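You operate a simulated robot arm through the tools that you are given. There is no shell and no other tool.

You are at the controls of a simulated robot arm. One attempt, no reset.

TASK
Make room on the top of the steel table for the white fuse. At the end: the roll of red tape from the top of the steel table is in the corner table drawer; the white fuse from the yellow tester stands where the yellow brush stood; the yellow brush from the top of the steel table is in the steel table drawer; whatever was shut is shut again. Leave all else as you found it, and nothing knocked over (what rides in a drawer may roll over).
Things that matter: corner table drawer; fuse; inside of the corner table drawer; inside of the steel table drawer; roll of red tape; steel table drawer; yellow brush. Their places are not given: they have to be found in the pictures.

It is judged by the outcome, as a careful person would: the job done as asked, and still so three seconds after it is handed in. It fails if anything else is knocked over, pushed out of place, dropped, spilled or broken.

THE ROBOT
A 7-joint arm with a two-finger parallel gripper, fixed in place. Base frame: the origin is on the floor under the middle of its stand, x ahead of it, y to its left, z up. Readings come in mm, rad, newtons and seconds.
With the tool pointing down near the work surface it reaches from about 240 to 680 mm from the base axis. Its first joint turns from -1.152 to 1.152 rad. Payload 2.4 kg.
Tool frame: the origin (TCP) lies between the finger pads and is the grasp point; the fingertips stand 30 mm ahead of it; z points along the fingers, y is the line along which they close. Largest opening 94 mm; finger width 28, thickness 10; the body of the gripper, 50 by 96 mm, starts 55 mm behind the TCP.
Orientation is told as [roll, pitch, yaw] about the base's x, y, z axes, in that order, counted from this pose: with the fingers straight down and closing along the base's y, the tool's x points along the base's -x, its y along +y and its z along -z.

THE INTERFACE
- The arm moves only by the tool apply_moves. Its argument "commands" is a list of rows, each a list of 7 numbers: the turn, a rotation vector about the tool's x, y, z in rad, then the shift along the tool's x, y, z in mm, then the opening in per cent of the stroke, from 0 (shut) to 100 (fully open). In form: [[wx, wy, wz, x, y, z, claw], ...]. A call has 1 to 20 rows; each row shifts and turns the commanded pose from where the row before left it, along the tool's axes as they then stand. A row lasts 0.2 s, in which the tool goes at most 50 mm and 0.15 rad; a call with a longer step from one row to the next is refused whole, and so is a gripper value outside its range. A pose out of reach is approached as far as the arm can. The call stops where the force on the tool passes 40 N (or 10 N more than at its start, if that is more) or the arm is blocked; 0.2 s more then pass. Each finger travels about 153 mm/s and halts on what it meets, pressing with about 33 N; the grip force reading is that of the motor and also rises with nothing between the fingers. The clock runs only during rows and for 0.2 s after the last one: add rows that do not move to give the fingers time. The reply holds the time, the measured pose of the TCP, the force on the tool along the base axes, the opening and the grip force, in the units named above and with some noise, with the torque about the TCP (base axes, N m) and any sound that the robot's microphone picked up.
- Cameras (640 x 400 px; columns grow to the right, rows downward): "scene" is fixed at [46.2, 493.3, 1431]; the picture's right is [-0.57, -0.82, 0.00], its down [-0.59, 0.41, -0.70] and it looks along [0.57, -0.40, -0.71] (base axes); focal length 274 px, centre (320, 200). "wrist" rides on the gripper at [76, 14, -102] in the tool frame; the picture's right is [-0.18, 0.98, 0.00], its down [-0.75, -0.14, -0.64] and it looks along [-0.63, -0.12, 0.77] (tool axes); focal length 243 px, centre (320, 200).
- grab_frame(camera): a new picture of that camera. No time passes.
- measure_at(camera, pixels): for up to 12 pixels [column, row] of the newest picture of that camera ("zoom" is the newest enlarged one), the place [x, y, z] in the base frame of the surface seen there, good to about 2 mm. No time passes.
- zoom(camera, box): a new picture of the part [left, top, right, bottom] of that camera's present view, enlarged. No time passes.
- job_done(): hands the job in; it is judged then, once.

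Open the gripper and draw the arm clear of the work before you hand the job in, unless the task says otherwise.

The tools are called after ">>>" by a JSON object that holds its "method" and its "body". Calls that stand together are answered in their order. apply_moves: Moves the arm, as the interface text tells. Its arguments: {"type":"object","properties":{"commands":{"type":"array","items":{"type":"array","items":{"type":"number"}}}},"required":["commands"]} The other tools are called the same way: grab_frame (camera) takes a picture; measure_at (camera, pixels) gives the place of the surface under pixels of a picture; zoom (camera, box) takes an enlarged picture of a part of a camera's view; job_done () hands the job in.

At the start:

```text
time_s: 0.0
tool_pos: [342.0, -93.1, 1142.2]
ee_rot: [0.0, 0.0, -0.001]
wrist_force: [-0.3, -1.1, -0.9]
ft_torque: [-0.01, 0.05, -0.02]
grip_width: 94.1
grip_force: 0.0
```

scene: 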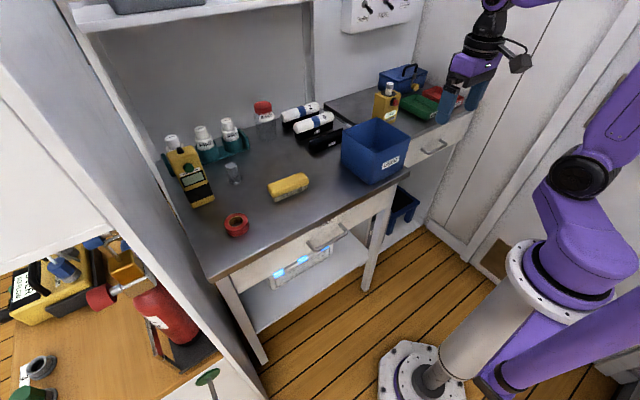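
wrist: 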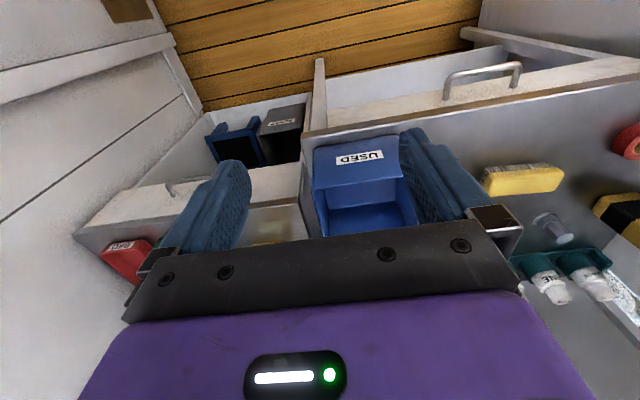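

The scene view shows the steel table with red tape (236,225), yellow brush (288,187), a yellow device at (190,175), and a second yellow device on the corner table (386,105). I zoom in on these areas for details.

>>> {"method": "zoom", "body": {"camera": "scene", "box": [150, 90, 350, 250]}}

>>> {"method": "zoom", "body": {"camera": "scene", "box": [320, 50, 490, 190]}}

>>> {"method": "zoom", "body": {"camera": "scene", "box": [200, 180, 440, 370]}}

```text
2.50 times, centred on (250, 170) of scene
```

zoom: 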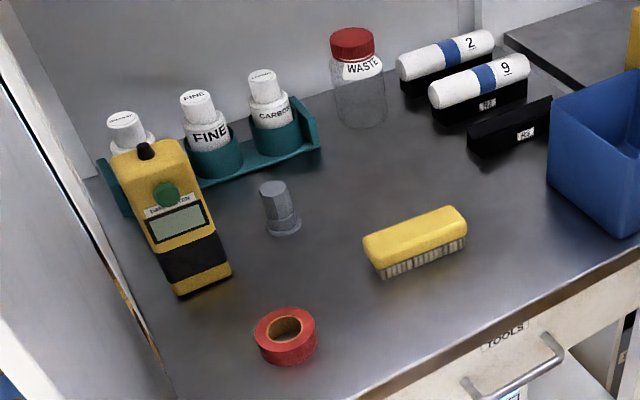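

```text
2.86 times, centred on (405, 120) of scene
```

zoom: 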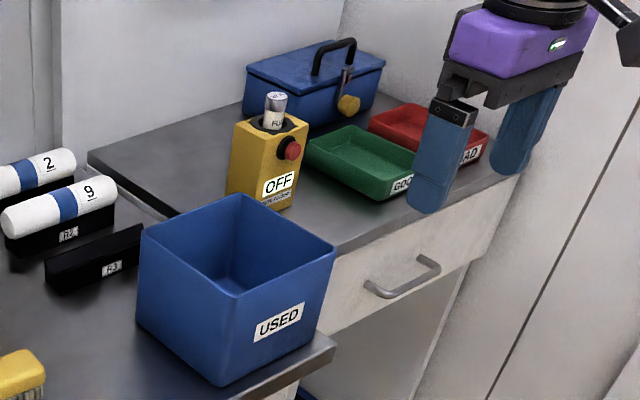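

```text
2.11 times, centred on (320, 275) of scene
```

zoom: 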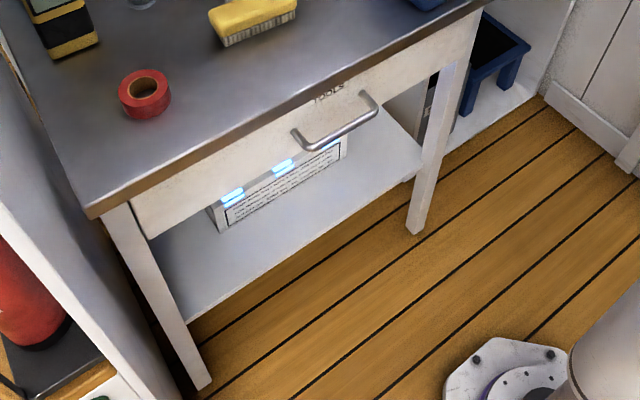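

The white fuse stands in the yellow "OFF" tester at about (389,90). I measure the key points in the scene picture: tape, brush, fuse, tester, handles and table edges.

>>> {"method": "grab_frame", "body": {"camera": "scene"}}

>>> {"method": "measure_at", "body": {"camera": "scene", "pixels": [[236, 217], [228, 222], [247, 222], [237, 235], [288, 184], [271, 186], [304, 177], [276, 200], [307, 187], [250, 200], [215, 275], [390, 190]]}}

>>> {"method": "measure_at", "body": {"camera": "scene", "pixels": [[389, 85], [388, 91], [382, 100], [396, 99], [384, 120], [397, 90], [310, 250], [326, 238], [345, 222], [422, 155], [434, 146], [445, 141]]}}

>>> {"method": "measure_at", "body": {"camera": "scene", "pixels": [[376, 122], [343, 150], [370, 183], [410, 140], [405, 165], [415, 150], [473, 105], [420, 120], [430, 115], [234, 165], [234, 180], [200, 205]]}}

```text
taken
```

scene: 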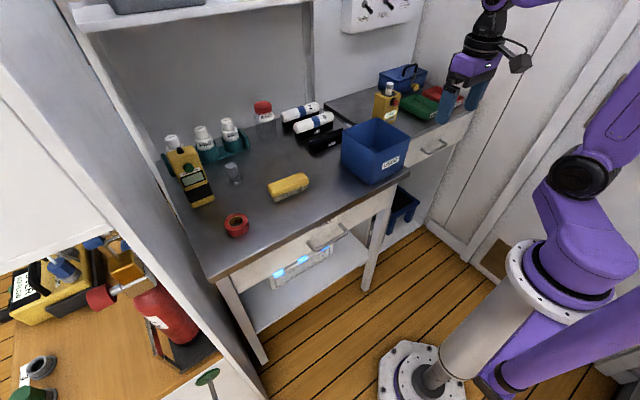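

```text
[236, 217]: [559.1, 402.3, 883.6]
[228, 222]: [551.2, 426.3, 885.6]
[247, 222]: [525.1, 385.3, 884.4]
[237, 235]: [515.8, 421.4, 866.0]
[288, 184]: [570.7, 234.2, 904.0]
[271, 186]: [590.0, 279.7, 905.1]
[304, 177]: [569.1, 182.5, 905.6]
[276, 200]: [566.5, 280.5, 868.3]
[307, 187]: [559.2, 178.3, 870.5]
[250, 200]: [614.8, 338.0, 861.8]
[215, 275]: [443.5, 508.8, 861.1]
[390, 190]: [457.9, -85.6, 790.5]
```

```text
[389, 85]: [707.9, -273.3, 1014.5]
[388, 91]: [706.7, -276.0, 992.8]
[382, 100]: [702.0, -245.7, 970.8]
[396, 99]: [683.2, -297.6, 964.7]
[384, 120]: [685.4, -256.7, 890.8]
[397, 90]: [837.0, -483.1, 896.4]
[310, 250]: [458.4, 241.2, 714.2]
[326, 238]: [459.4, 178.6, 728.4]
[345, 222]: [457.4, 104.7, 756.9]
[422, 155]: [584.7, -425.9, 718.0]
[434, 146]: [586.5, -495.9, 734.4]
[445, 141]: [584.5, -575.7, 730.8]
```

```text
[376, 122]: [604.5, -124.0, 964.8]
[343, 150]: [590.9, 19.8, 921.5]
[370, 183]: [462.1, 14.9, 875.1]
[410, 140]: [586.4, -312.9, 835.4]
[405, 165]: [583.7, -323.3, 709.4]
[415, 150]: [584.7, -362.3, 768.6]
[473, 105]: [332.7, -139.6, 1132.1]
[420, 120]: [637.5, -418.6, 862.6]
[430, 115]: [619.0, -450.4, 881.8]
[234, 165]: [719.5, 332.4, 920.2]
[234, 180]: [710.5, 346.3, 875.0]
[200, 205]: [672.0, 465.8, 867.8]
```

Table top is at z≈862 and the fuse at about (707,-274). My handle picks missed the bars, so I zoom in on both handles to measure them precisely.

>>> {"method": "zoom", "body": {"camera": "scene", "box": [400, 110, 480, 170]}}

>>> {"method": "measure_at", "body": {"camera": "zoom", "pixels": [[320, 200], [200, 300], [400, 200]]}}

```text
6.67 times, centred on (440, 140) of scene
```

zoom: 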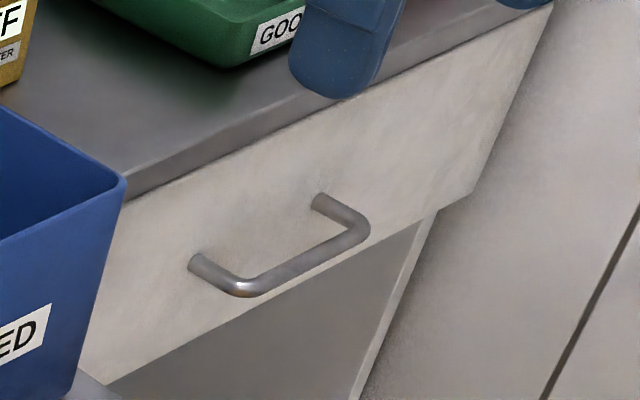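

```text
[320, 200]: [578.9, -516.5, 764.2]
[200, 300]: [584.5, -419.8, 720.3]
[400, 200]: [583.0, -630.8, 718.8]
```

Now I measure the corner drawer's handle bar and front panel edges in this zoomed picture.

>>> {"method": "measure_at", "body": {"camera": "zoom", "pixels": [[196, 262], [240, 287], [270, 279], [300, 263], [330, 249], [358, 236], [350, 215], [325, 203], [108, 383], [474, 190], [540, 30], [128, 195]]}}

>>> {"method": "zoom", "body": {"camera": "scene", "box": [280, 200, 380, 270]}}

```text
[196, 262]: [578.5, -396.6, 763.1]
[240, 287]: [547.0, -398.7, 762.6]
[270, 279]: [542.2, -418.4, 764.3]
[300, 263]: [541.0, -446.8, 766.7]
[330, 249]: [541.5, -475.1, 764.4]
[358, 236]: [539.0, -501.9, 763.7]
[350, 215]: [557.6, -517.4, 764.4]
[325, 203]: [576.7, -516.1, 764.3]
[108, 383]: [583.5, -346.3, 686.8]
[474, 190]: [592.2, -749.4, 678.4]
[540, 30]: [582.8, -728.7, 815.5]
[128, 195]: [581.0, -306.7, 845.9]
```

```text
5.71 times, centred on (330, 235) of scene
```

zoom: 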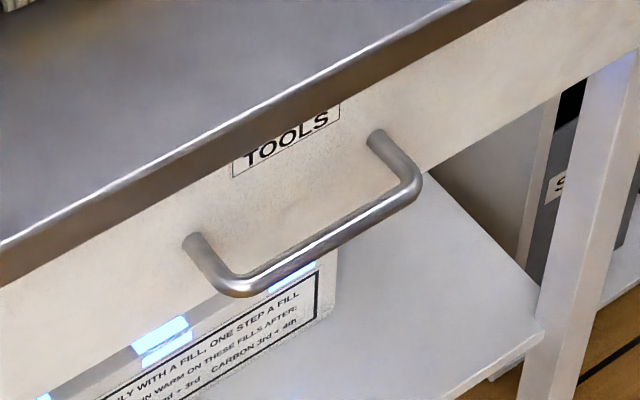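

Corner handle bar: x≈540, y from about -398 to -516, z≈764. Now the steel drawer's "TOOLS" handle in the new zoom.

>>> {"method": "measure_at", "body": {"camera": "zoom", "pixels": [[195, 245], [235, 287], [270, 270], [310, 247], [350, 222], [390, 200], [415, 185], [380, 140], [260, 160], [20, 300], [560, 85], [150, 190]]}}

>>> {"method": "zoom", "body": {"camera": "scene", "box": [350, 60, 430, 130]}}

```text
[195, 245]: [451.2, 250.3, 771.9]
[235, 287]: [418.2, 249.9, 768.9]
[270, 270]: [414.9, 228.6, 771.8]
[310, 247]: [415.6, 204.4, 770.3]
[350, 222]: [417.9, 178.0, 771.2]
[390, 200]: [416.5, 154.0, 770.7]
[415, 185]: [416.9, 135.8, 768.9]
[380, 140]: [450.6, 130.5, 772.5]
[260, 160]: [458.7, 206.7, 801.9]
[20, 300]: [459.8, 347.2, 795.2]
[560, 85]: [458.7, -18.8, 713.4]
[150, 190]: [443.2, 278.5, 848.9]
```

```text
5.71 times, centred on (390, 95) of scene
```

zoom: 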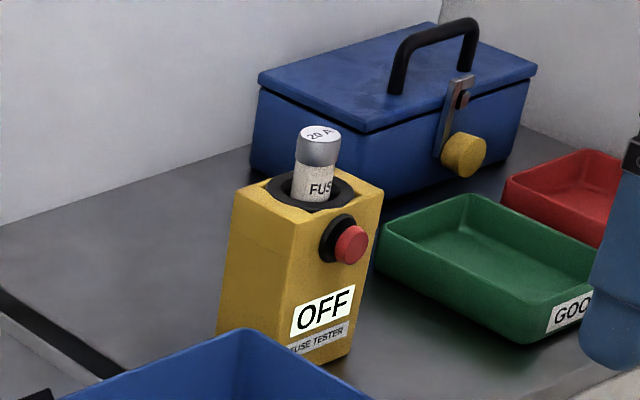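

Handles are now known: steel bar at x≈417, y 131–250, z≈770, and corner bar at x≈541, y -398 to -516. I swing the arm left, high above the steel table, to view brush and tape with the wrist camera.

>>> {"method": "apply_moves", "body": {"commands": [[0, 0, 0, -1, 43, 4, 100], [0, 0, 0, -1, 43, 4, 100], [0, 0, 0, -1, 43, 4, 100], [0, 0, 0, -1, 43, 4, 100], [0, 0, 0, -1, 43, 4, 100], [0, 0, 0, -1, 43, 4, 100], [0, 0, 0, -1, 43, 4, 100], [0, 0, 0, -1, 43, 4, 100], [0, 0, 0, 0, 0, 0, 100]]}}

>>> {"method": "grab_frame", "body": {"camera": "wrist"}}

>>> {"method": "grab_frame", "body": {"camera": "scene"}}

```text
time_s: 2.0
tool_pos: [350.4, 251.6, 1109.3]
ee_rot: [-0.001, 0.001, 0.001]
wrist_force: [-1.1, 0.3, 0.7]
ft_torque: [-0.04, 0.01, -0.02]
grip_width: 94.1
grip_force: 0.1
```

```text
taken
```

wrist: 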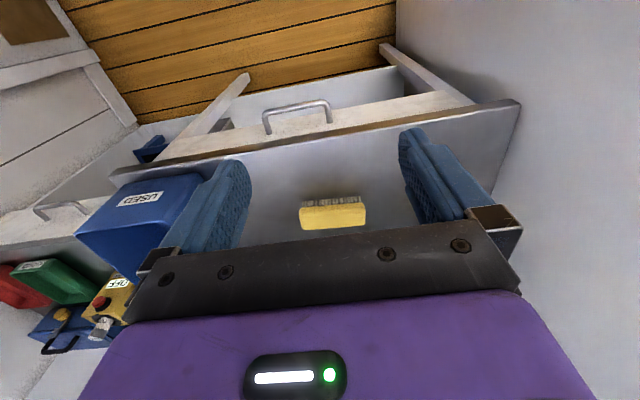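

```text
taken
```

scene: 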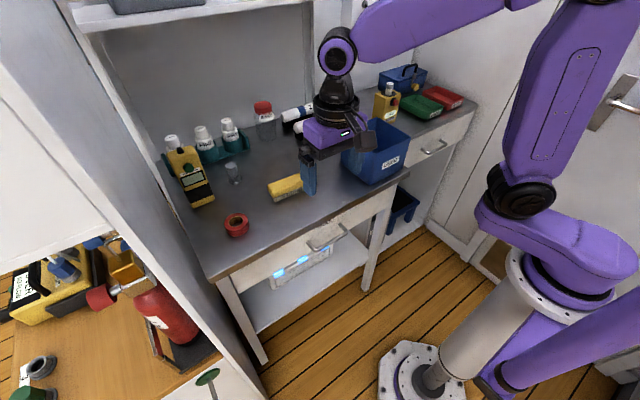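

The brush is visible between the fingers at about (333,213) in the wrist view. I zoom there and measure its outline.

>>> {"method": "zoom", "body": {"camera": "wrist", "box": [270, 170, 400, 250]}}

>>> {"method": "measure_at", "body": {"camera": "zoom", "pixels": [[150, 180], [160, 280], [465, 165], [470, 260], [310, 175], [310, 270], [150, 230], [470, 215], [180, 140], [440, 130], [310, 220], [310, 150]]}}

```text
4.92 times, centred on (335, 210) of wrist
```

zoom: 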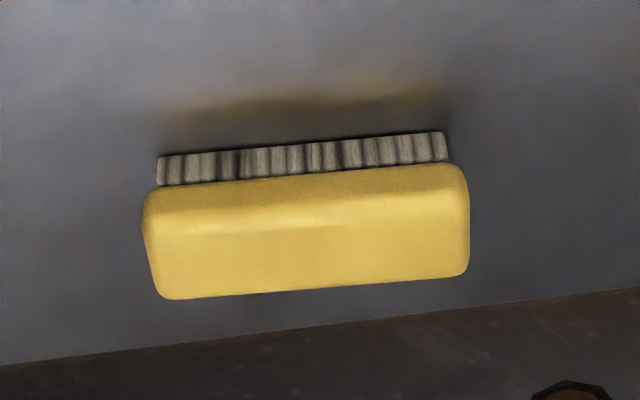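

```text
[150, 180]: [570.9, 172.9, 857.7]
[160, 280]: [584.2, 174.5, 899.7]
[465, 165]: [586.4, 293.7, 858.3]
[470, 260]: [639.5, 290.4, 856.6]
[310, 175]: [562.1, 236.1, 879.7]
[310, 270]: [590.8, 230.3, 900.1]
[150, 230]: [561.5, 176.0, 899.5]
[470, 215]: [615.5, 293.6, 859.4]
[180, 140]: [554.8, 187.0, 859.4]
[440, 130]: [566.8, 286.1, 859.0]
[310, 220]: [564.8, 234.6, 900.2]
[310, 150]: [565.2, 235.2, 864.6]
```

Brush top is about z=900. I measure more edge points inside the outline for its exact centre and yaw.

>>> {"method": "measure_at", "body": {"camera": "zoom", "pixels": [[160, 205], [165, 225], [170, 292], [455, 185], [455, 205], [460, 265], [310, 195], [310, 205], [310, 280], [310, 285], [200, 240], [430, 225]]}}

>>> {"method": "measure_at", "body": {"camera": "wrist", "pixels": [[266, 120], [297, 105], [325, 104], [330, 120], [268, 132], [300, 125], [300, 137], [200, 155], [520, 105], [390, 130], [350, 150], [290, 160]]}}

```text
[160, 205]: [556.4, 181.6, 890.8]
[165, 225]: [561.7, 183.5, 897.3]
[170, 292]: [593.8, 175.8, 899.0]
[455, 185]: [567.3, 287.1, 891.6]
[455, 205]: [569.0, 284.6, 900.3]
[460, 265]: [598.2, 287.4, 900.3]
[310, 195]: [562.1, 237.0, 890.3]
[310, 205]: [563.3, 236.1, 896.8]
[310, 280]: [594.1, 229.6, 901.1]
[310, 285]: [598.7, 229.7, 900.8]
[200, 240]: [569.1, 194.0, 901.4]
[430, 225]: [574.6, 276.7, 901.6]
```

```text
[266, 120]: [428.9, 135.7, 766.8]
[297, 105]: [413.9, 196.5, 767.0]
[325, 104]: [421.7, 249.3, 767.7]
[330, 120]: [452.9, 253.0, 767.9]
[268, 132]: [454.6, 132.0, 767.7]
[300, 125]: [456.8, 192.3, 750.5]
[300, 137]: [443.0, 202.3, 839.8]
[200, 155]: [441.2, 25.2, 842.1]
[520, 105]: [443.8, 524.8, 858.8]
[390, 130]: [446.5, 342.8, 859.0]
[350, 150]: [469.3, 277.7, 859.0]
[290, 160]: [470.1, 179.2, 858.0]
```

Brush: centre ≈(581,231), top z≈901, width ≈38 mm, turned by about -0.1 rad. Steel handle bar ≈(418, y131–250, 766), drawer front x≈458, table lip x≈443. I rotate the gripper -90° so the fingers close along x, ready to hook the steel handle with the far finger.

>>> {"method": "apply_moves", "body": {"commands": [[0, 0, -0.1428, 0, 0, 0, 100], [0, 0, -0.1428, 0, 0, 0, 100], [0, 0, -0.1428, 0, 0, 0, 100], [0, 0, -0.1428, 0, 0, 0, 100], [0, 0, -0.1428, 0, 0, 0, 100], [0, 0, -0.1428, 0, 0, 0, 100], [0, 0, -0.1428, 0, 0, 0, 100], [0, 0, -0.1428, 0, 0, 0, 100], [0, 0, -0.1428, 0, 0, 0, 100], [0, 0, -0.1428, 0, 0, 0, 100], [0, 0, -0.1428, 0, 0, 0, 100], [0, 0, 0, 31, -15, 40, 100], [0, 0, 0, 31, -15, 40, 100], [0, 0, 0, 0, 0, 45, 100], [0, 0, 0, 0, 0, 45, 100], [0, 0, 0, 0, 0, 30, 100], [0, 0, 0, 0, 0, 0, 100]]}}

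>>> {"method": "grab_frame", "body": {"camera": "wrist"}}

>>> {"method": "grab_frame", "body": {"camera": "scene"}}

```text
refused: row 12 steps farther than a row can; nothing moved
```

```text
taken
```

wrist: 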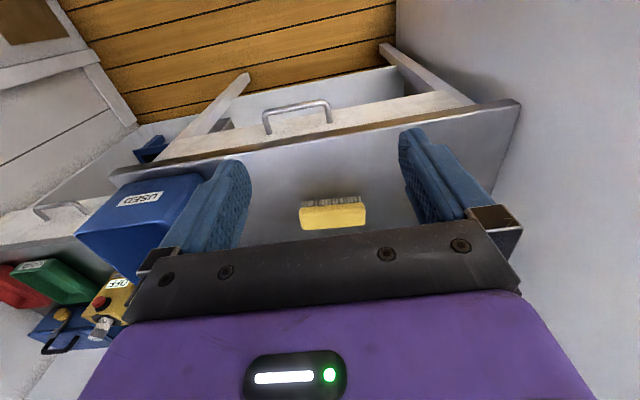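

```text
taken
```

scene: 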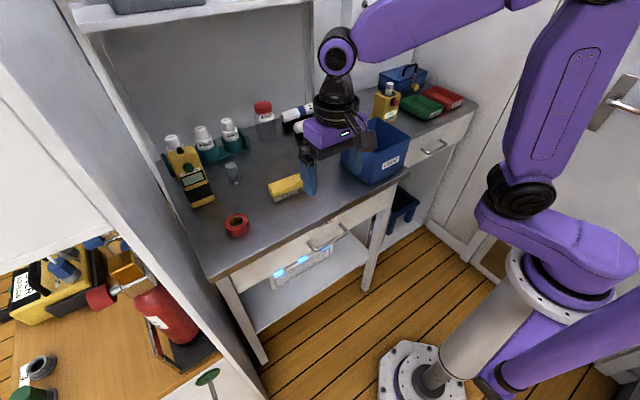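

The combined step was over 50 mm, so nothing moved. I resend with smaller steps.

>>> {"method": "apply_moves", "body": {"commands": [[0, 0, -0.1428, 0, 0, 0, 100], [0, 0, -0.1428, 0, 0, 0, 100], [0, 0, -0.1428, 0, 0, 0, 100], [0, 0, -0.1428, 0, 0, 0, 100], [0, 0, -0.1428, 0, 0, 0, 100], [0, 0, -0.1428, 0, 0, 0, 100], [0, 0, -0.1428, 0, 0, 0, 100], [0, 0, -0.1428, 0, 0, 0, 100], [0, 0, -0.1428, 0, 0, 0, 100], [0, 0, -0.1428, 0, 0, 0, 100], [0, 0, -0.1428, 0, 0, 0, 100], [0, 0, 0, 31, -15, 20, 100], [0, 0, 0, 31, -15, 20, 100], [0, 0, 0, 0, 0, 45, 100], [0, 0, 0, 0, 0, 45, 100], [0, 0, 0, 0, 0, 45, 100], [0, 0, 0, 0, 0, 30, 100], [0, 0, 0, 0, 0, 0, 100]]}}

>>> {"method": "grab_frame", "body": {"camera": "wrist"}}

>>> {"method": "grab_frame", "body": {"camera": "scene"}}

```text
time_s: 5.8
tool_pos: [379.8, 187.5, 905.1]
ee_rot: [0.001, 0.002, 1.571]
wrist_force: [0.4, 0.1, -0.3]
ft_torque: [0.0, -0.01, 0.01]
grip_width: 93.8
grip_force: 0.0
```

```text
taken
```

wrist: 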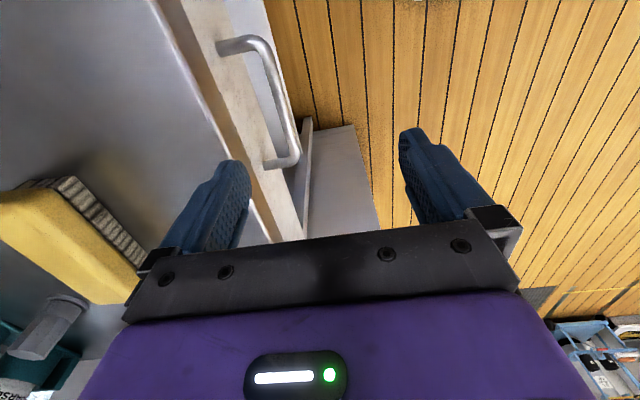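

```text
taken
```

scene: 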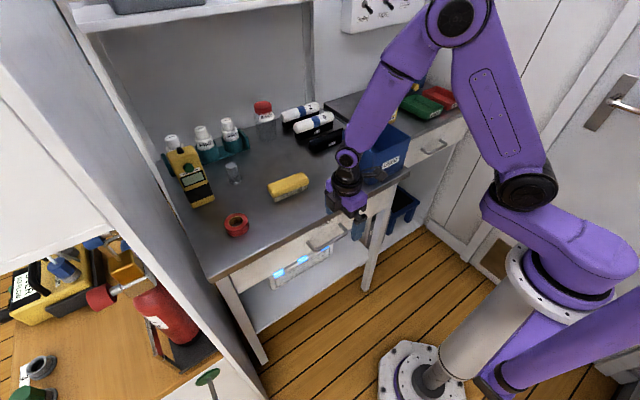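

The wrist view now shows the handle bar running from (240,45) to (285,160). I zoom there and measure bar, lip edge and drawer front.

>>> {"method": "zoom", "body": {"camera": "wrist", "box": [180, 20, 340, 220]}}

>>> {"method": "measure_at", "body": {"camera": "wrist", "pixels": [[275, 75], [283, 100], [291, 130], [286, 102], [279, 98], [216, 100], [207, 100], [240, 110], [255, 130], [228, 70], [296, 150], [262, 45]]}}

```text
2.00 times, centred on (260, 120) of wrist
```

zoom: 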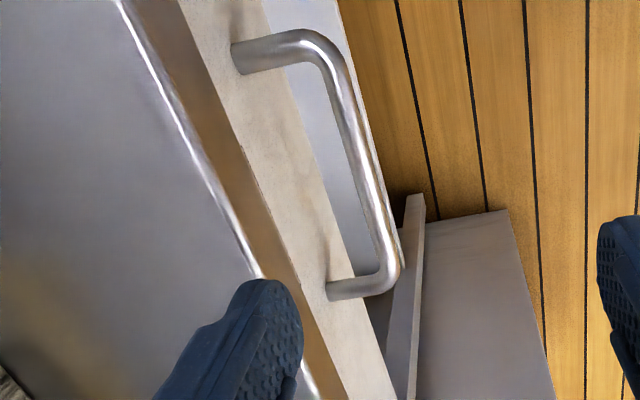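

```text
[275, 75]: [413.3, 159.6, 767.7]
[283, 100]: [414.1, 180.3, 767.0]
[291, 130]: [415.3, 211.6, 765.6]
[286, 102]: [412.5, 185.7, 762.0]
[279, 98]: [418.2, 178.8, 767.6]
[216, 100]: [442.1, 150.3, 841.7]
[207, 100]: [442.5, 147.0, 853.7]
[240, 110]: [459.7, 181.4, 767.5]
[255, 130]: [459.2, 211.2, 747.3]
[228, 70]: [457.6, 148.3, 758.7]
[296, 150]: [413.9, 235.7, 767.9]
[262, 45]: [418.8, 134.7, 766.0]
```

Bar centre ≈(417, –, 763), lip at x≈442. With the TCP at x=380 the far finger occupies x≈427–437, inside the gap, so I descend in steps to hook behind the bar.

>>> {"method": "apply_moves", "body": {"commands": [[0, 0, 0, 0, -1, 25, 100], [0, 0, 0, 0, 0, 25, 100], [0, 0, 0, 0, 0, 20, 100], [0, 0, 0, 0, 0, 20, 100], [0, 0, 0, 0, 0, 20, 100], [0, 0, 0, 0, 0, 16, 100], [0, 0, 0, 0, 0, 0, 100]]}}

>>> {"method": "grab_frame", "body": {"camera": "wrist"}}

>>> {"method": "zoom", "body": {"camera": "scene", "box": [280, 170, 420, 270]}}

```text
time_s: 7.4
tool_pos: [378.8, 189.9, 777.1]
ee_rot: [0.0, 0.001, 1.571]
wrist_force: [0.7, 0.5, -1.0]
ft_torque: [-0.01, -0.02, -0.02]
grip_width: 94.1
grip_force: 0.1
```

```text
taken
```

wrist: 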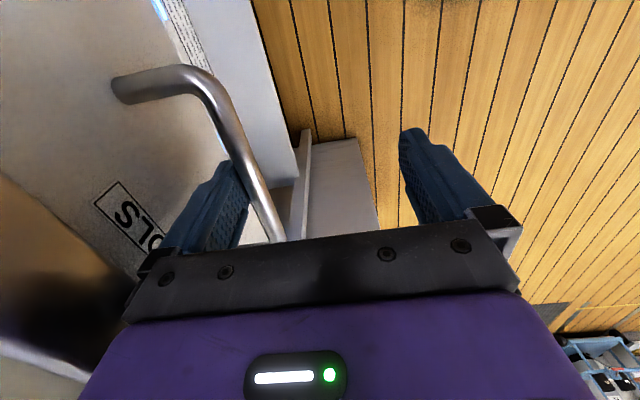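

```text
4.00 times, centred on (350, 220) of scene
```

zoom: 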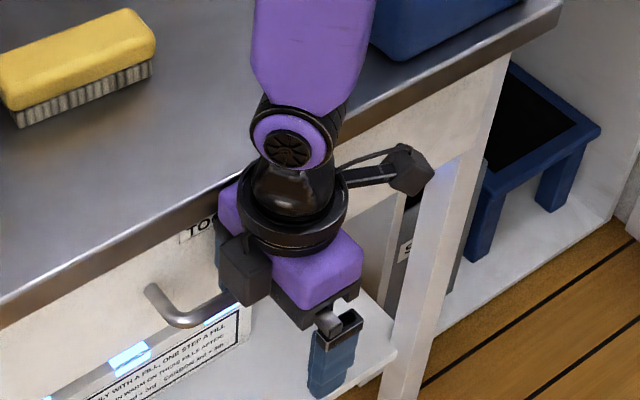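

The far finger (220,200) is behind the bar. I pull towards -x (tool +y) in small steps, watching the force.

>>> {"method": "apply_moves", "body": {"commands": [[0, 0, 0, 0, 8, 0, 100], [0, 0, 0, 0, 10, 0, 100], [0, 0, 0, 0, 12, 0, 100], [0, 0, 0, 0, 12, 0, 100], [0, 0, 0, 0, 12, 0, 100], [0, 0, 0, 0, 12, 0, 100], [0, 0, 0, 0, 12, 0, 100], [0, 0, 0, 0, 0, 0, 100]]}}

>>> {"method": "grab_frame", "body": {"camera": "scene"}}

```text
time_s: 9.2
tool_pos: [301.1, 189.9, 779.3]
ee_rot: [-0.002, 0.002, 1.572]
wrist_force: [-0.1, 0.4, 0.1]
ft_torque: [-0.02, 0.03, -0.03]
grip_width: 93.9
grip_force: 0.0
```

```text
taken
```

scene: 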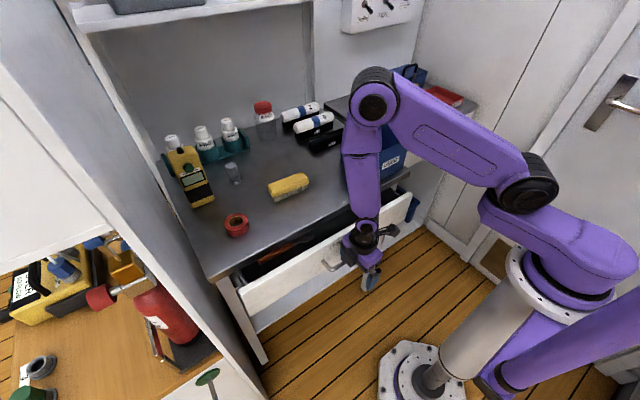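

The drawer slides open (about 75 mm) with little force, and there are contents inside. I pull another 80 mm.

>>> {"method": "apply_moves", "body": {"commands": [[0, 0, 0, 0, 12, 0, 100], [0, 0, 0, 0, 12, 0, 100], [0, 0, 0, 0, 12, 0, 100], [0, 0, 0, 0, 12, 0, 100], [0, 0, 0, 0, 12, 0, 100], [0, 0, 0, 0, 12, 0, 100], [0, 0, 0, 0, 10, 0, 100], [0, 0, 0, 0, 0, 0, 100]]}}

>>> {"method": "grab_frame", "body": {"camera": "scene"}}

>>> {"method": "zoom", "body": {"camera": "scene", "box": [220, 170, 440, 320]}}

```text
time_s: 11.0
tool_pos: [218.1, 189.2, 778.4]
ee_rot: [-0.001, 0.0, 1.57]
wrist_force: [0.7, -0.3, 0.5]
ft_torque: [-0.02, 0.02, 0.01]
grip_width: 93.8
grip_force: 0.0
```

```text
taken
```

scene: 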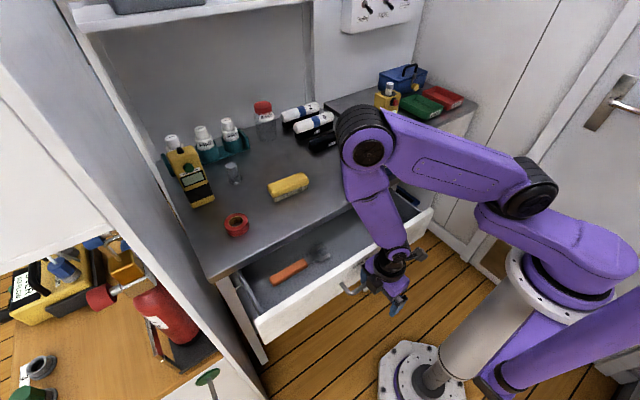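

```text
2.67 times, centred on (330, 245) of scene
```

zoom: 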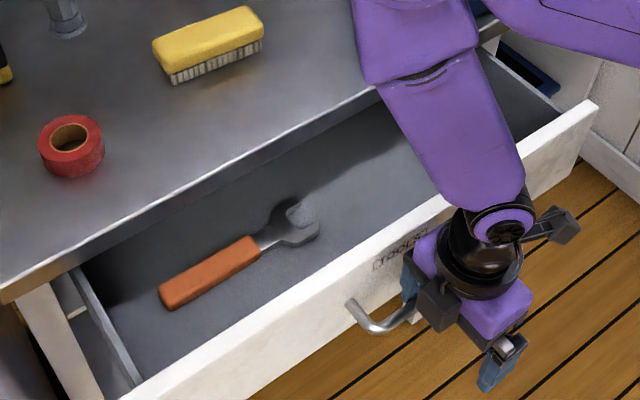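

Drawer is open about 160 mm; it holds an orange-handled spanner at left, with free floor to the right. I ease off the bar and lift straight up, then look into the drawer.

>>> {"method": "apply_moves", "body": {"commands": [[0, 0, 0, 0, -5, 0, 100], [0, 0, 0, 0, 0, -20, 100], [0, 0, 0, 0, 0, -40, 100], [0, 0, 0, 0, 0, -40, 100], [0, 0, 0, 0, 0, -40, 100], [0, 0, 0, 0, 0, -40, 100], [0, 0, 0, 0, 0, -40, 100], [0, 0, 0, 0, 0, 0, 100]]}}

>>> {"method": "grab_frame", "body": {"camera": "wrist"}}

>>> {"method": "grab_frame", "body": {"camera": "scene"}}

```text
time_s: 12.8
tool_pos: [225.6, 188.5, 1001.6]
ee_rot: [0.002, -0.001, 1.569]
wrist_force: [0.5, 0.1, -1.0]
ft_torque: [0.01, 0.01, 0.03]
grip_width: 94.0
grip_force: 0.1
```

```text
taken
```

wrist: 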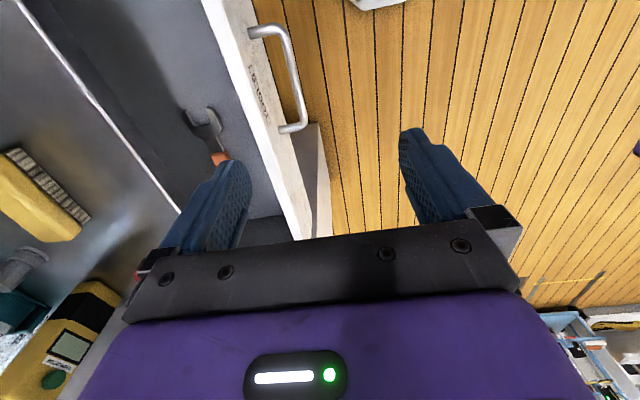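

```text
taken
```

scene: 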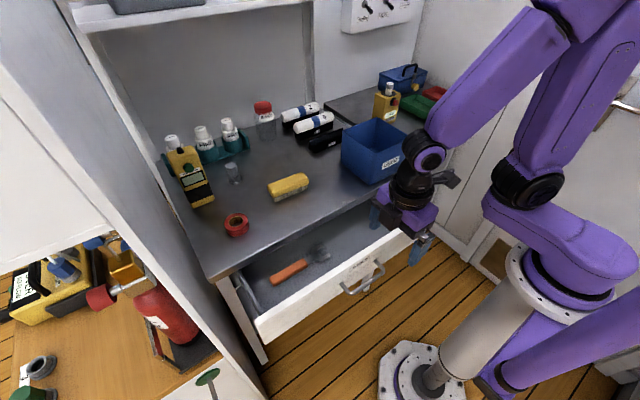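

Clear of the handle. I measure the drawer's floor, walls, the spanner and the front panel.

>>> {"method": "measure_at", "body": {"camera": "scene", "pixels": [[330, 230], [345, 222], [360, 215], [345, 245], [325, 250], [320, 255], [275, 278], [265, 320], [340, 280], [355, 210], [350, 235], [378, 262]]}}

>>> {"method": "measure_at", "body": {"camera": "wrist", "pixels": [[200, 70], [150, 60], [220, 30], [230, 100], [215, 20], [270, 130], [250, 100], [110, 60], [205, 120], [285, 60], [240, 60], [260, 170]]}}

```text
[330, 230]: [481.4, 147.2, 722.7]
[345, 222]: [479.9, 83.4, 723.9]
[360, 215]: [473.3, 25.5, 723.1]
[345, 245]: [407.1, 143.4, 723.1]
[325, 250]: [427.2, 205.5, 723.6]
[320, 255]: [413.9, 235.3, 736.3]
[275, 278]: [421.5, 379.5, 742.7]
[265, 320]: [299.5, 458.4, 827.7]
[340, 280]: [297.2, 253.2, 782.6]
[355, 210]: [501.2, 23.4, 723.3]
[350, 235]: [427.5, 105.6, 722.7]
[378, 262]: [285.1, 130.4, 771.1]
```

```text
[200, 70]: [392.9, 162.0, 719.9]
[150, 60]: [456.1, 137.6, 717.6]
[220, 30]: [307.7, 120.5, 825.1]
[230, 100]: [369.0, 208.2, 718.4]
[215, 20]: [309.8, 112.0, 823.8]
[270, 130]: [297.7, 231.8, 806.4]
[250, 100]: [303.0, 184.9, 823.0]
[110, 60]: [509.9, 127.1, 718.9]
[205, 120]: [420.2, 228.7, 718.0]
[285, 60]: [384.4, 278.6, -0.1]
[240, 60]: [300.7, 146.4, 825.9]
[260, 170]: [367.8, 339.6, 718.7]
```

Drawer floor z≈722, front panel inner face x≈312, top z≈826; free space around (375,100). I move above the brush at (581,231) and turn to its yaw.

>>> {"method": "apply_moves", "body": {"commands": [[0, 0, 0, -5.3, -44.4, 0, 100], [0, 0, 0, -5.3, -44.4, 0, 100], [0, 0, 0, -5.3, -44.4, 0, 100], [0, 0, 0, -5.3, -44.4, 0, 100], [0, 0, 0, -5.3, -44.4, 0, 100], [0, 0, 0, -5.3, -44.4, 0, 100], [0, 0, 0, -5.3, -44.4, 0, 100], [0, 0, 0, -5.3, -44.4, 0, 100], [0, 0, 0.104, 0, 0, 0, 100], [0, 0, 0, 0, 0, 0, 100]]}}

>>> {"method": "grab_frame", "body": {"camera": "wrist"}}

>>> {"method": "grab_frame", "body": {"camera": "scene"}}

```text
time_s: 15.0
tool_pos: [578.3, 230.9, 998.9]
ee_rot: [0.0, -0.001, 1.466]
wrist_force: [-0.6, 0.3, 1.0]
ft_torque: [0.01, -0.01, 0.0]
grip_width: 94.1
grip_force: 0.1
```

```text
taken
```

wrist: 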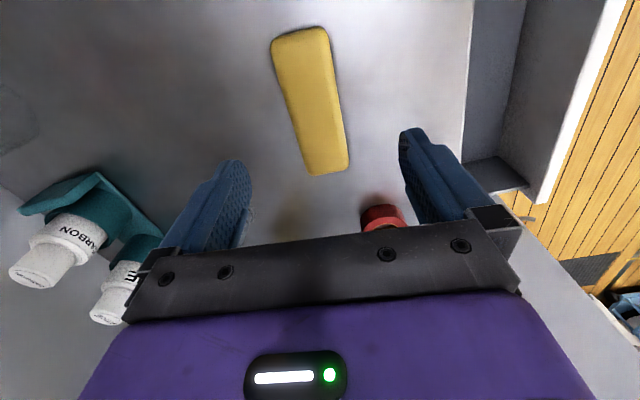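

```text
taken
```

scene: 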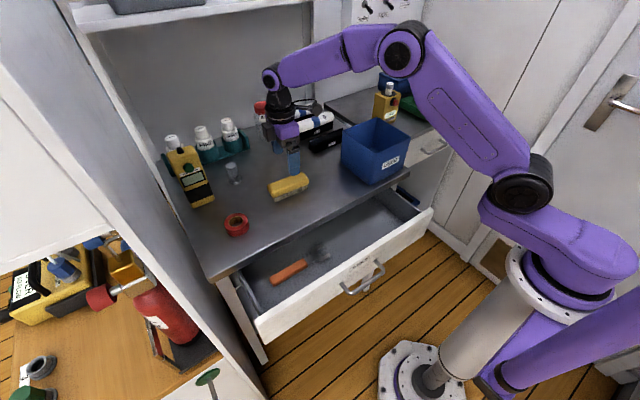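

The brush is now seen from above at (272–348, 28–175), the tape at (383,215). I measure brush corners and the tape.

>>> {"method": "measure_at", "body": {"camera": "wrist", "pixels": [[277, 45], [322, 33], [344, 165], [312, 171], [310, 100], [275, 60], [296, 130], [326, 50], [340, 140], [380, 212], [370, 222], [398, 215]]}}

>>> {"method": "zoom", "body": {"camera": "wrist", "box": [250, 10, 410, 240]}}

```text
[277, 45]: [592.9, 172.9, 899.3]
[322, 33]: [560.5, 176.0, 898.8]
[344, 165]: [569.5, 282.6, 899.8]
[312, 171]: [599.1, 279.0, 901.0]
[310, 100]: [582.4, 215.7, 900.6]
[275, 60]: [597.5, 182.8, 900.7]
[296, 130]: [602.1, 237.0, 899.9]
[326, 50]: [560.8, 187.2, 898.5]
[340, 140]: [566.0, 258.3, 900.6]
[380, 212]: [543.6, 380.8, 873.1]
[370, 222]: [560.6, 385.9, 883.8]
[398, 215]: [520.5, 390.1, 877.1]
```

```text
1.74 times, centred on (330, 125) of wrist
```

zoom: 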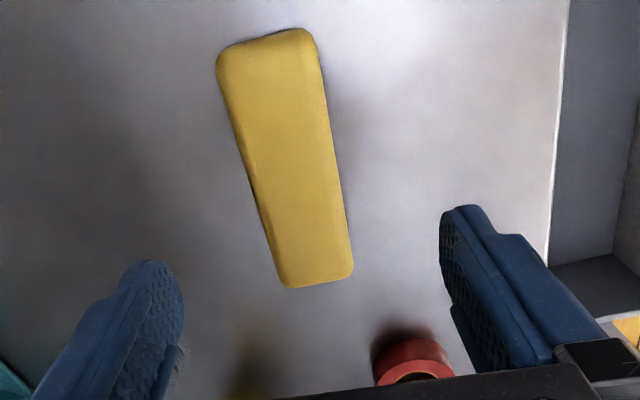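

Brush centre ≈(581,229.5), top 900. I nudge over it, descend to TCP z≈897 and close the fingers on its wooden back.

>>> {"method": "apply_moves", "body": {"commands": [[0, 0, 0, 0.9, -2.6, 30, 100], [0, 0, 0, 0, 0, 30, 100], [0, 0, 0, 0, 0, 25, 100], [0, 0, 0, 0, 0, 17, 100], [0, 0, 0, 0, 0, 0, 100], [0, 0, 0, 0, 0, 0, 60], [0, 0, 0, 0, 0, 0, 30], [0, 0, 0, 0, 0, 0, 0], [0, 0, 0, 0, 0, 0, 0], [0, 0, 0, 0, 0, 0, 0]]}}

>>> {"method": "grab_frame", "body": {"camera": "wrist"}}

>>> {"method": "zoom", "body": {"camera": "scene", "box": [220, 90, 380, 220]}}

```text
time_s: 17.2
tool_pos: [583.5, 229.2, 898.0]
ee_rot: [-0.001, 0.0, 1.466]
wrist_force: [0.3, 0.6, 0.0]
ft_torque: [-0.04, 0.06, -0.02]
grip_width: 47.5
grip_force: 33.3
```

```text
taken
```

wrist: 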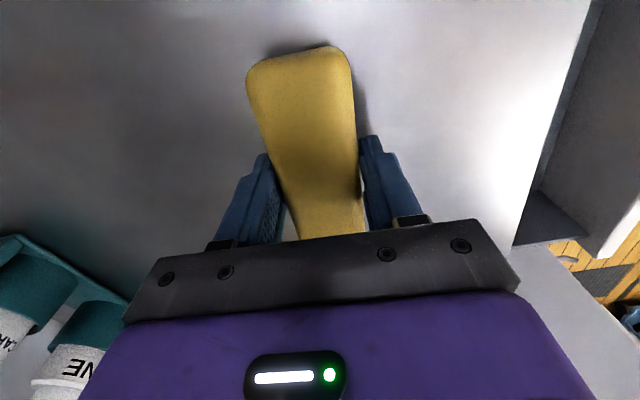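

```text
3.08 times, centred on (300, 155) of scene
```

zoom: 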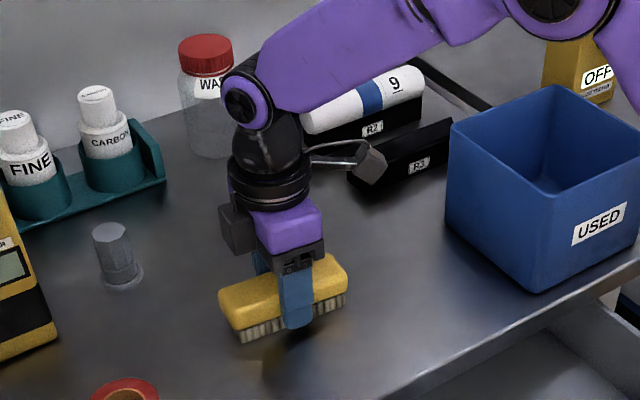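

Gripped at 47.5 mm width. I lift, carry the brush over the open drawer's free area at (375,100), align along y and lower most of the way.

>>> {"method": "apply_moves", "body": {"commands": [[0, 0, 0, 0, 0, -15, 0], [0, 0, 0, 0, 0, -30, 0], [0, 0, 0, 0, 0, -40, 0], [0, 0, 0, 0, 0, -20, 0], [0, 0, 0, 25, 32.3, 0, 0], [0, 0, 0, 25, 32.3, 0, 0], [0, 0, 0, 25, 32.3, 0, 0], [0, 0, 0, 25, 32.3, 0, 0], [0, 0, 0, 25, 32.3, 0, 0], [0, 0, 0, 25, 32.3, 0, 0], [0, 0, -0.104, 0, 0, 0, 0], [0, 0, 0, 0, 0, 0, 0]]}}

>>> {"method": "grab_frame", "body": {"camera": "wrist"}}

>>> {"method": "grab_frame", "body": {"camera": "scene"}}

```text
time_s: 19.8
tool_pos: [372.6, 103.0, 1000.2]
ee_rot: [0.0, 0.0, 1.571]
wrist_force: [0.6, 0.3, -0.6]
ft_torque: [0.03, 0.02, 0.01]
grip_width: 47.6
grip_force: 33.0
```

```text
taken
```

wrist: 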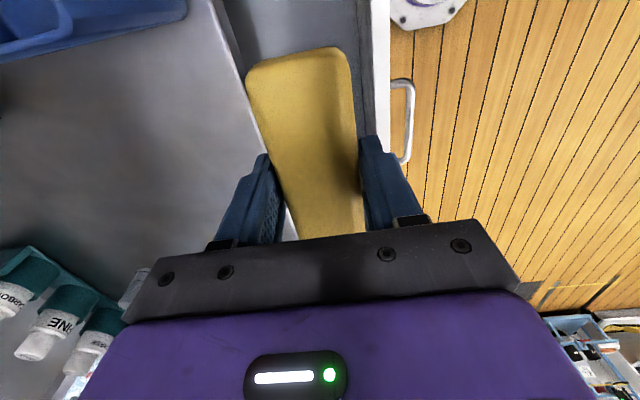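

```text
taken
```

scene: 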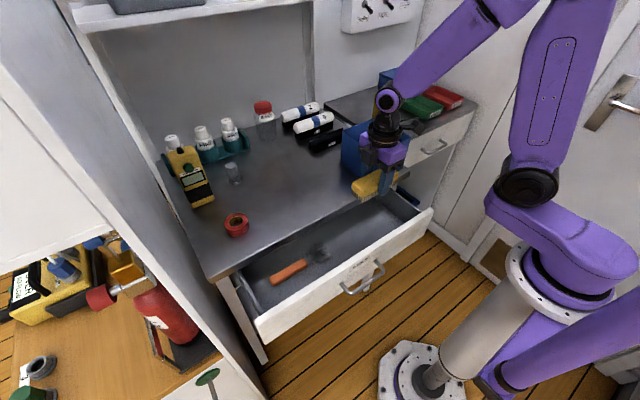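

The brush hangs above the drawer gap (lip x≈443, front x≈312). I shift +4 mm in x and lower to TCP z≈775.

>>> {"method": "apply_moves", "body": {"commands": [[0, 0, 0, 0, -4, 30, 0], [0, 0, 0, 0, 0, 40, 0], [0, 0, 0, 0, 0, 40, 0], [0, 0, 0, 0, 0, 40, 0], [0, 0, 0, 0, 0, 35, 0], [0, 0, 0, 0, 0, 25, 0], [0, 0, 0, 0, 0, 15, 0], [0, 0, 0, 0, 0, 0, 0]]}}

>>> {"method": "grab_frame", "body": {"camera": "wrist"}}

>>> {"method": "zoom", "body": {"camera": "scene", "box": [240, 150, 450, 320]}}

```text
time_s: 21.6
tool_pos: [378.6, 100.1, 778.7]
ee_rot: [0.001, 0.001, 1.568]
wrist_force: [1.2, 0.6, -1.5]
ft_torque: [-0.03, 0.03, 0.0]
grip_width: 47.7
grip_force: 32.9
```

```text
taken
```

wrist: 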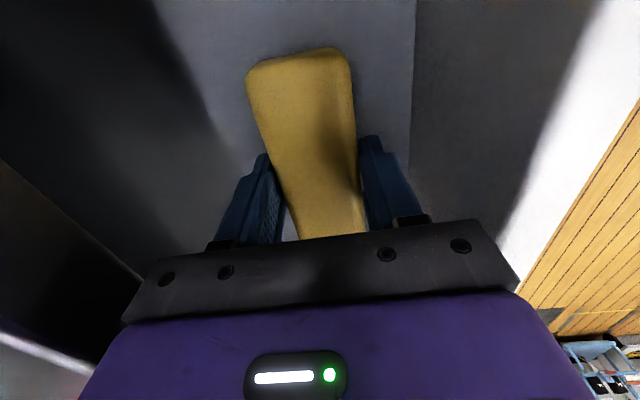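

```text
2.35 times, centred on (345, 235) of scene
```

zoom: 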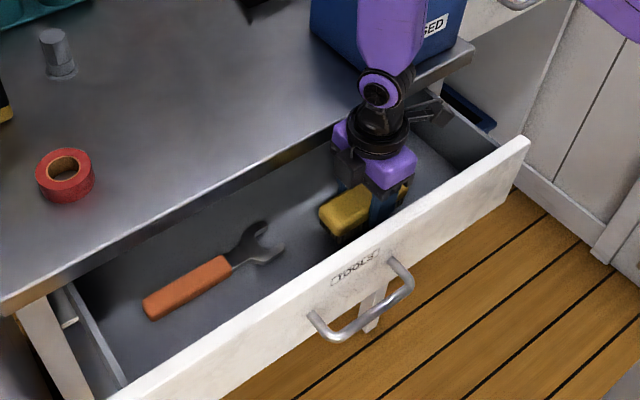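

Brush is inside the drawer, right of the spanner. I lower slowly toward the floor, watching the vertical force.

>>> {"method": "apply_moves", "body": {"commands": [[0, 0, 0, 0, 0, 5, 0], [0, 0, 0, 0, 0, 5, 0], [0, 0, 0, 0, 0, 4, 0], [0, 0, 0, 0, 0, 3, 0], [0, 0, 0, 0, 0, 0, 0]]}}

```text
time_s: 22.8
tool_pos: [379.4, 100.6, 760.7]
ee_rot: [-0.001, 0.001, 1.572]
wrist_force: [0.3, 0.0, 0.3]
ft_torque: [0.01, 0.01, 0.02]
grip_width: 47.7
grip_force: 33.0
```

No contact yet at z=760.7. I go on in 1 mm rows.

>>> {"method": "apply_moves", "body": {"commands": [[0, 0, 0, 0, 0, 1, 0], [0, 0, 0, 0, 0, 1, 0], [0, 0, 0, 0, 0, 0, 0]]}}

```text
time_s: 23.6
tool_pos: [378.6, 101.7, 759.0]
ee_rot: [-0.002, 0.0, 1.569]
wrist_force: [-1.5, -3.0, 26.1]
ft_torque: [-0.18, -0.01, 0.01]
grip_width: 47.9
grip_force: 33.2
```

Contact (26 N) — the brush rests on the drawer floor. I open the fingers moderately and lift straight out.

>>> {"method": "apply_moves", "body": {"commands": [[0, 0, 0, 0, 0, -1, 30], [0, 0, 0, 0, 0, 0, 65], [0, 0, 0, 0, 0, 0, 75], [0, 0, 0, 0, 0, 0, 75], [0, 0, 0, 0, 0, -10, 75], [0, 0, 0, 0, 0, -30, 75], [0, 0, 0, 0, 0, -40, 75], [0, 0, 0, 0, 0, -40, 75], [0, 0, 0, 0, 0, -40, 75], [0, 0, 0, 0, 0, -40, 75], [0, 0, 0, 0, 0, 0, 75]]}}

>>> {"method": "grab_frame", "body": {"camera": "scene"}}

>>> {"method": "grab_frame", "body": {"camera": "wrist"}}

```text
time_s: 26.0
tool_pos: [376.9, 102.2, 959.3]
ee_rot: [0.0, 0.001, 1.571]
wrist_force: [0.7, 1.0, -0.2]
ft_torque: [-0.01, -0.02, -0.01]
grip_width: 70.3
grip_force: 0.1
```

```text
taken
```

scene: 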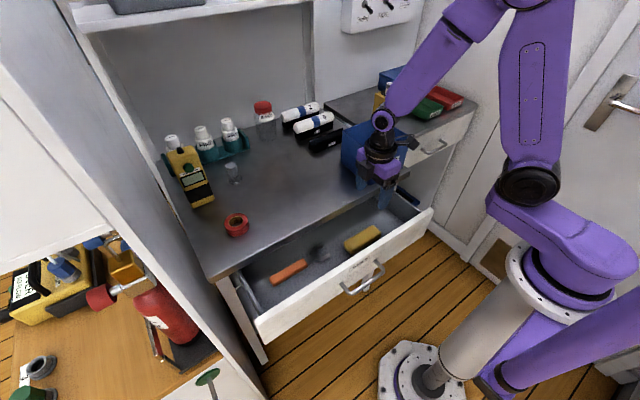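

```text
taken
```

wrist: 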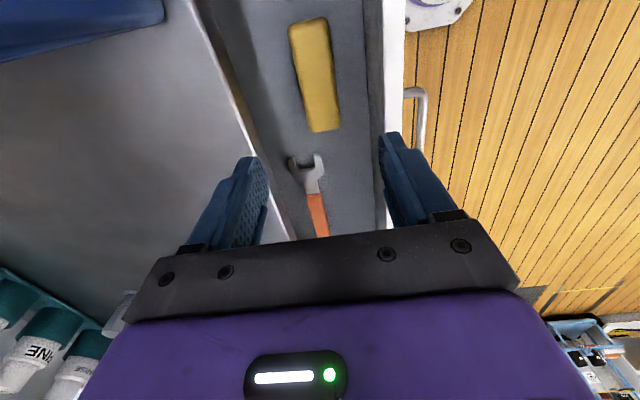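

Brush lies flat in the steel drawer. Next I rotate back to yaw 0, close the fingers, and move in front of the pulled-out handle so I can push the drawer shut.

>>> {"method": "apply_moves", "body": {"commands": [[0, 0, 0, 0, 0, -20, 75], [0, 0, 0.1428, 0, 0, 0, 50], [0, 0, 0.1428, 0, 0, 0, 0], [0, 0, 0.1428, 0, 0, 0, 0], [0, 0, 0.1428, 0, 0, 0, 0], [0, 0, 0.1428, 0, 0, 0, 0], [0, 0, 0.1428, 0, 0, 0, 0], [0, 0, 0.1428, 0, 0, 0, 0], [0, 0, 0.1428, 0, 0, 0, 0], [0, 0, 0.1428, 0, 0, 0, 0], [0, 0, 0.1428, 0, 0, 0, 0], [0, 0, 0.1428, 0, 0, 0, 0], [0, 0, 0, 39, 22, 0, 0], [0, 0, 0, 39, 22, 0, 0], [0, 0, 0, 39, 22, 0, 0], [0, 0, 0, 39, 22, 0, 0], [0, 0, 0, 0, 0, 0, 0]]}}

>>> {"method": "grab_frame", "body": {"camera": "wrist"}}

>>> {"method": "grab_frame", "body": {"camera": "scene"}}

```text
time_s: 29.6
tool_pos: [223.1, 191.3, 979.1]
ee_rot: [0.0, -0.001, -0.001]
wrist_force: [0.0, -0.7, 0.1]
ft_torque: [-0.02, -0.01, 0.02]
grip_width: 0.0
grip_force: 33.3
```

```text
taken
```

wrist: 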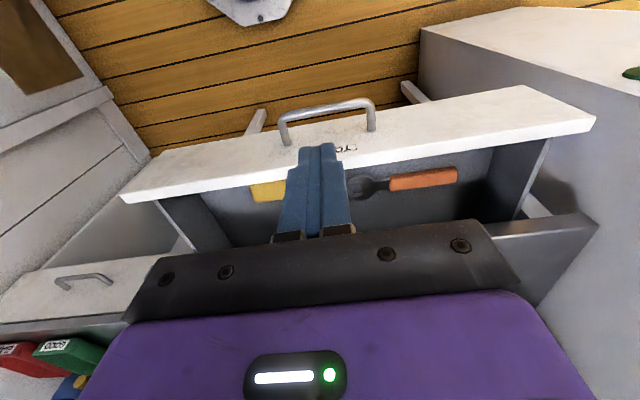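

```text
taken
```

scene: 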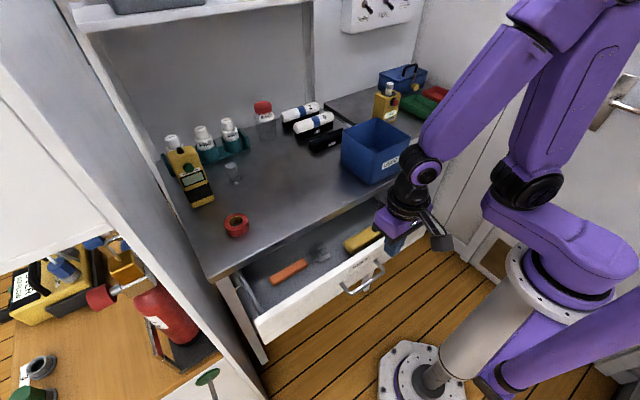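

I measure the handle bar's present position in the wrist view before lowering in front of it.

>>> {"method": "measure_at", "body": {"camera": "wrist", "pixels": [[300, 113], [330, 107], [355, 102], [283, 125], [372, 115], [300, 135], [250, 160], [400, 120]]}}

```text
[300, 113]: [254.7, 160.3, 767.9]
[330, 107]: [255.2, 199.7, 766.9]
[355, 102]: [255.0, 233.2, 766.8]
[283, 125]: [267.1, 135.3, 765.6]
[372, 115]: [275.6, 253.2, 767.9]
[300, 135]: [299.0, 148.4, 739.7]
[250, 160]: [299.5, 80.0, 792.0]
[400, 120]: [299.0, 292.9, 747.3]
```

Bar front at x≈253, my fingers reach to x≈237. I lower to z≈780 then push in +x (tool -x).

>>> {"method": "apply_moves", "body": {"commands": [[0, 0, 0, 0, 0, 40, 0], [0, 0, 0, 0, 0, 40, 0], [0, 0, 0, 0, 0, 40, 0], [0, 0, 0, 0, 0, 40, 0], [0, 0, 0, 0, 0, 38, 0], [0, 0, 0, 0, 0, 0, 0], [0, 0, 0, -10, 0, 0, 0], [0, 0, 0, -10, 0, 0, 0], [0, 0, 0, -12, 0, 0, 0], [0, 0, 0, -12, 0, 0, 0], [0, 0, 0, -12, 0, 0, 0], [0, 0, 0, -12, 0, 0, 0], [0, 0, 0, -12, 0, 0, 0], [0, 0, 0, -12, 0, 0, 0], [0, 0, 0, -12, 0, 0, 0], [0, 0, 0, -12, 0, 0, 0], [0, 0, 0, -12, 0, 0, 0], [0, 0, 0, -12, 0, 0, 0], [0, 0, 0, 0, 0, 0, 0]]}}

>>> {"method": "grab_frame", "body": {"camera": "scene"}}

```text
time_s: 33.6
tool_pos: [361.3, 187.7, 780.4]
ee_rot: [0.0, -0.002, 0.001]
wrist_force: [0.3, -0.6, -0.5]
ft_torque: [-0.02, -0.02, 0.01]
grip_width: 0.0
grip_force: 33.0
```

```text
taken
```

scene: 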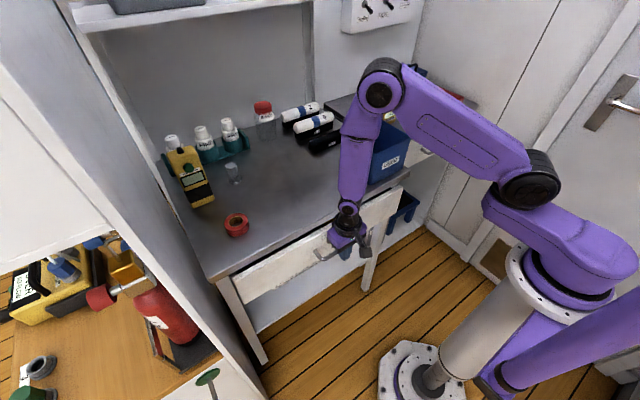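

Drawer nearly shut. I push the remaining ~36 mm, slowing at the end until contact force shows it's home.

>>> {"method": "apply_moves", "body": {"commands": [[0, 0, 0, -10, 0, 0, 0], [0, 0, 0, -10, 0, 0, 0], [0, 0, 0, -8, 0, 0, 0], [0, 0, 0, -4, 0, 0, 0], [0, 0, 0, -3, 0, 0, 0], [0, 0, 0, -2, 0, 0, 0], [0, 0, 0, 0, 0, 0, 0]]}}

>>> {"method": "zoom", "body": {"camera": "scene", "box": [220, 160, 440, 320]}}

```text
time_s: 35.2
tool_pos: [395.4, 189.4, 779.8]
ee_rot: [-0.003, 0.005, 0.003]
wrist_force: [-34.3, 1.6, 16.7]
ft_torque: [-0.46, -3.51, -0.44]
grip_width: 0.0
grip_force: 33.2
```

```text
2.50 times, centred on (330, 240) of scene
```

zoom: 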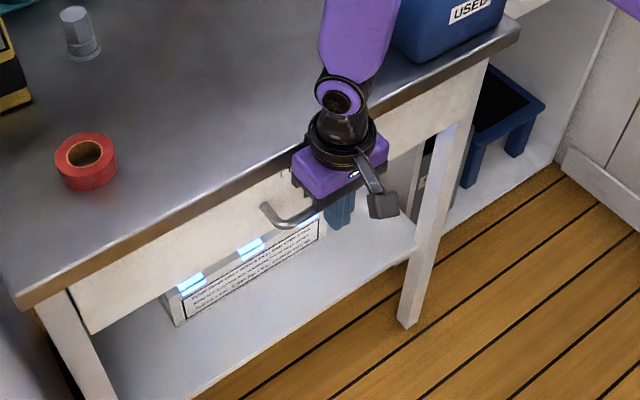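

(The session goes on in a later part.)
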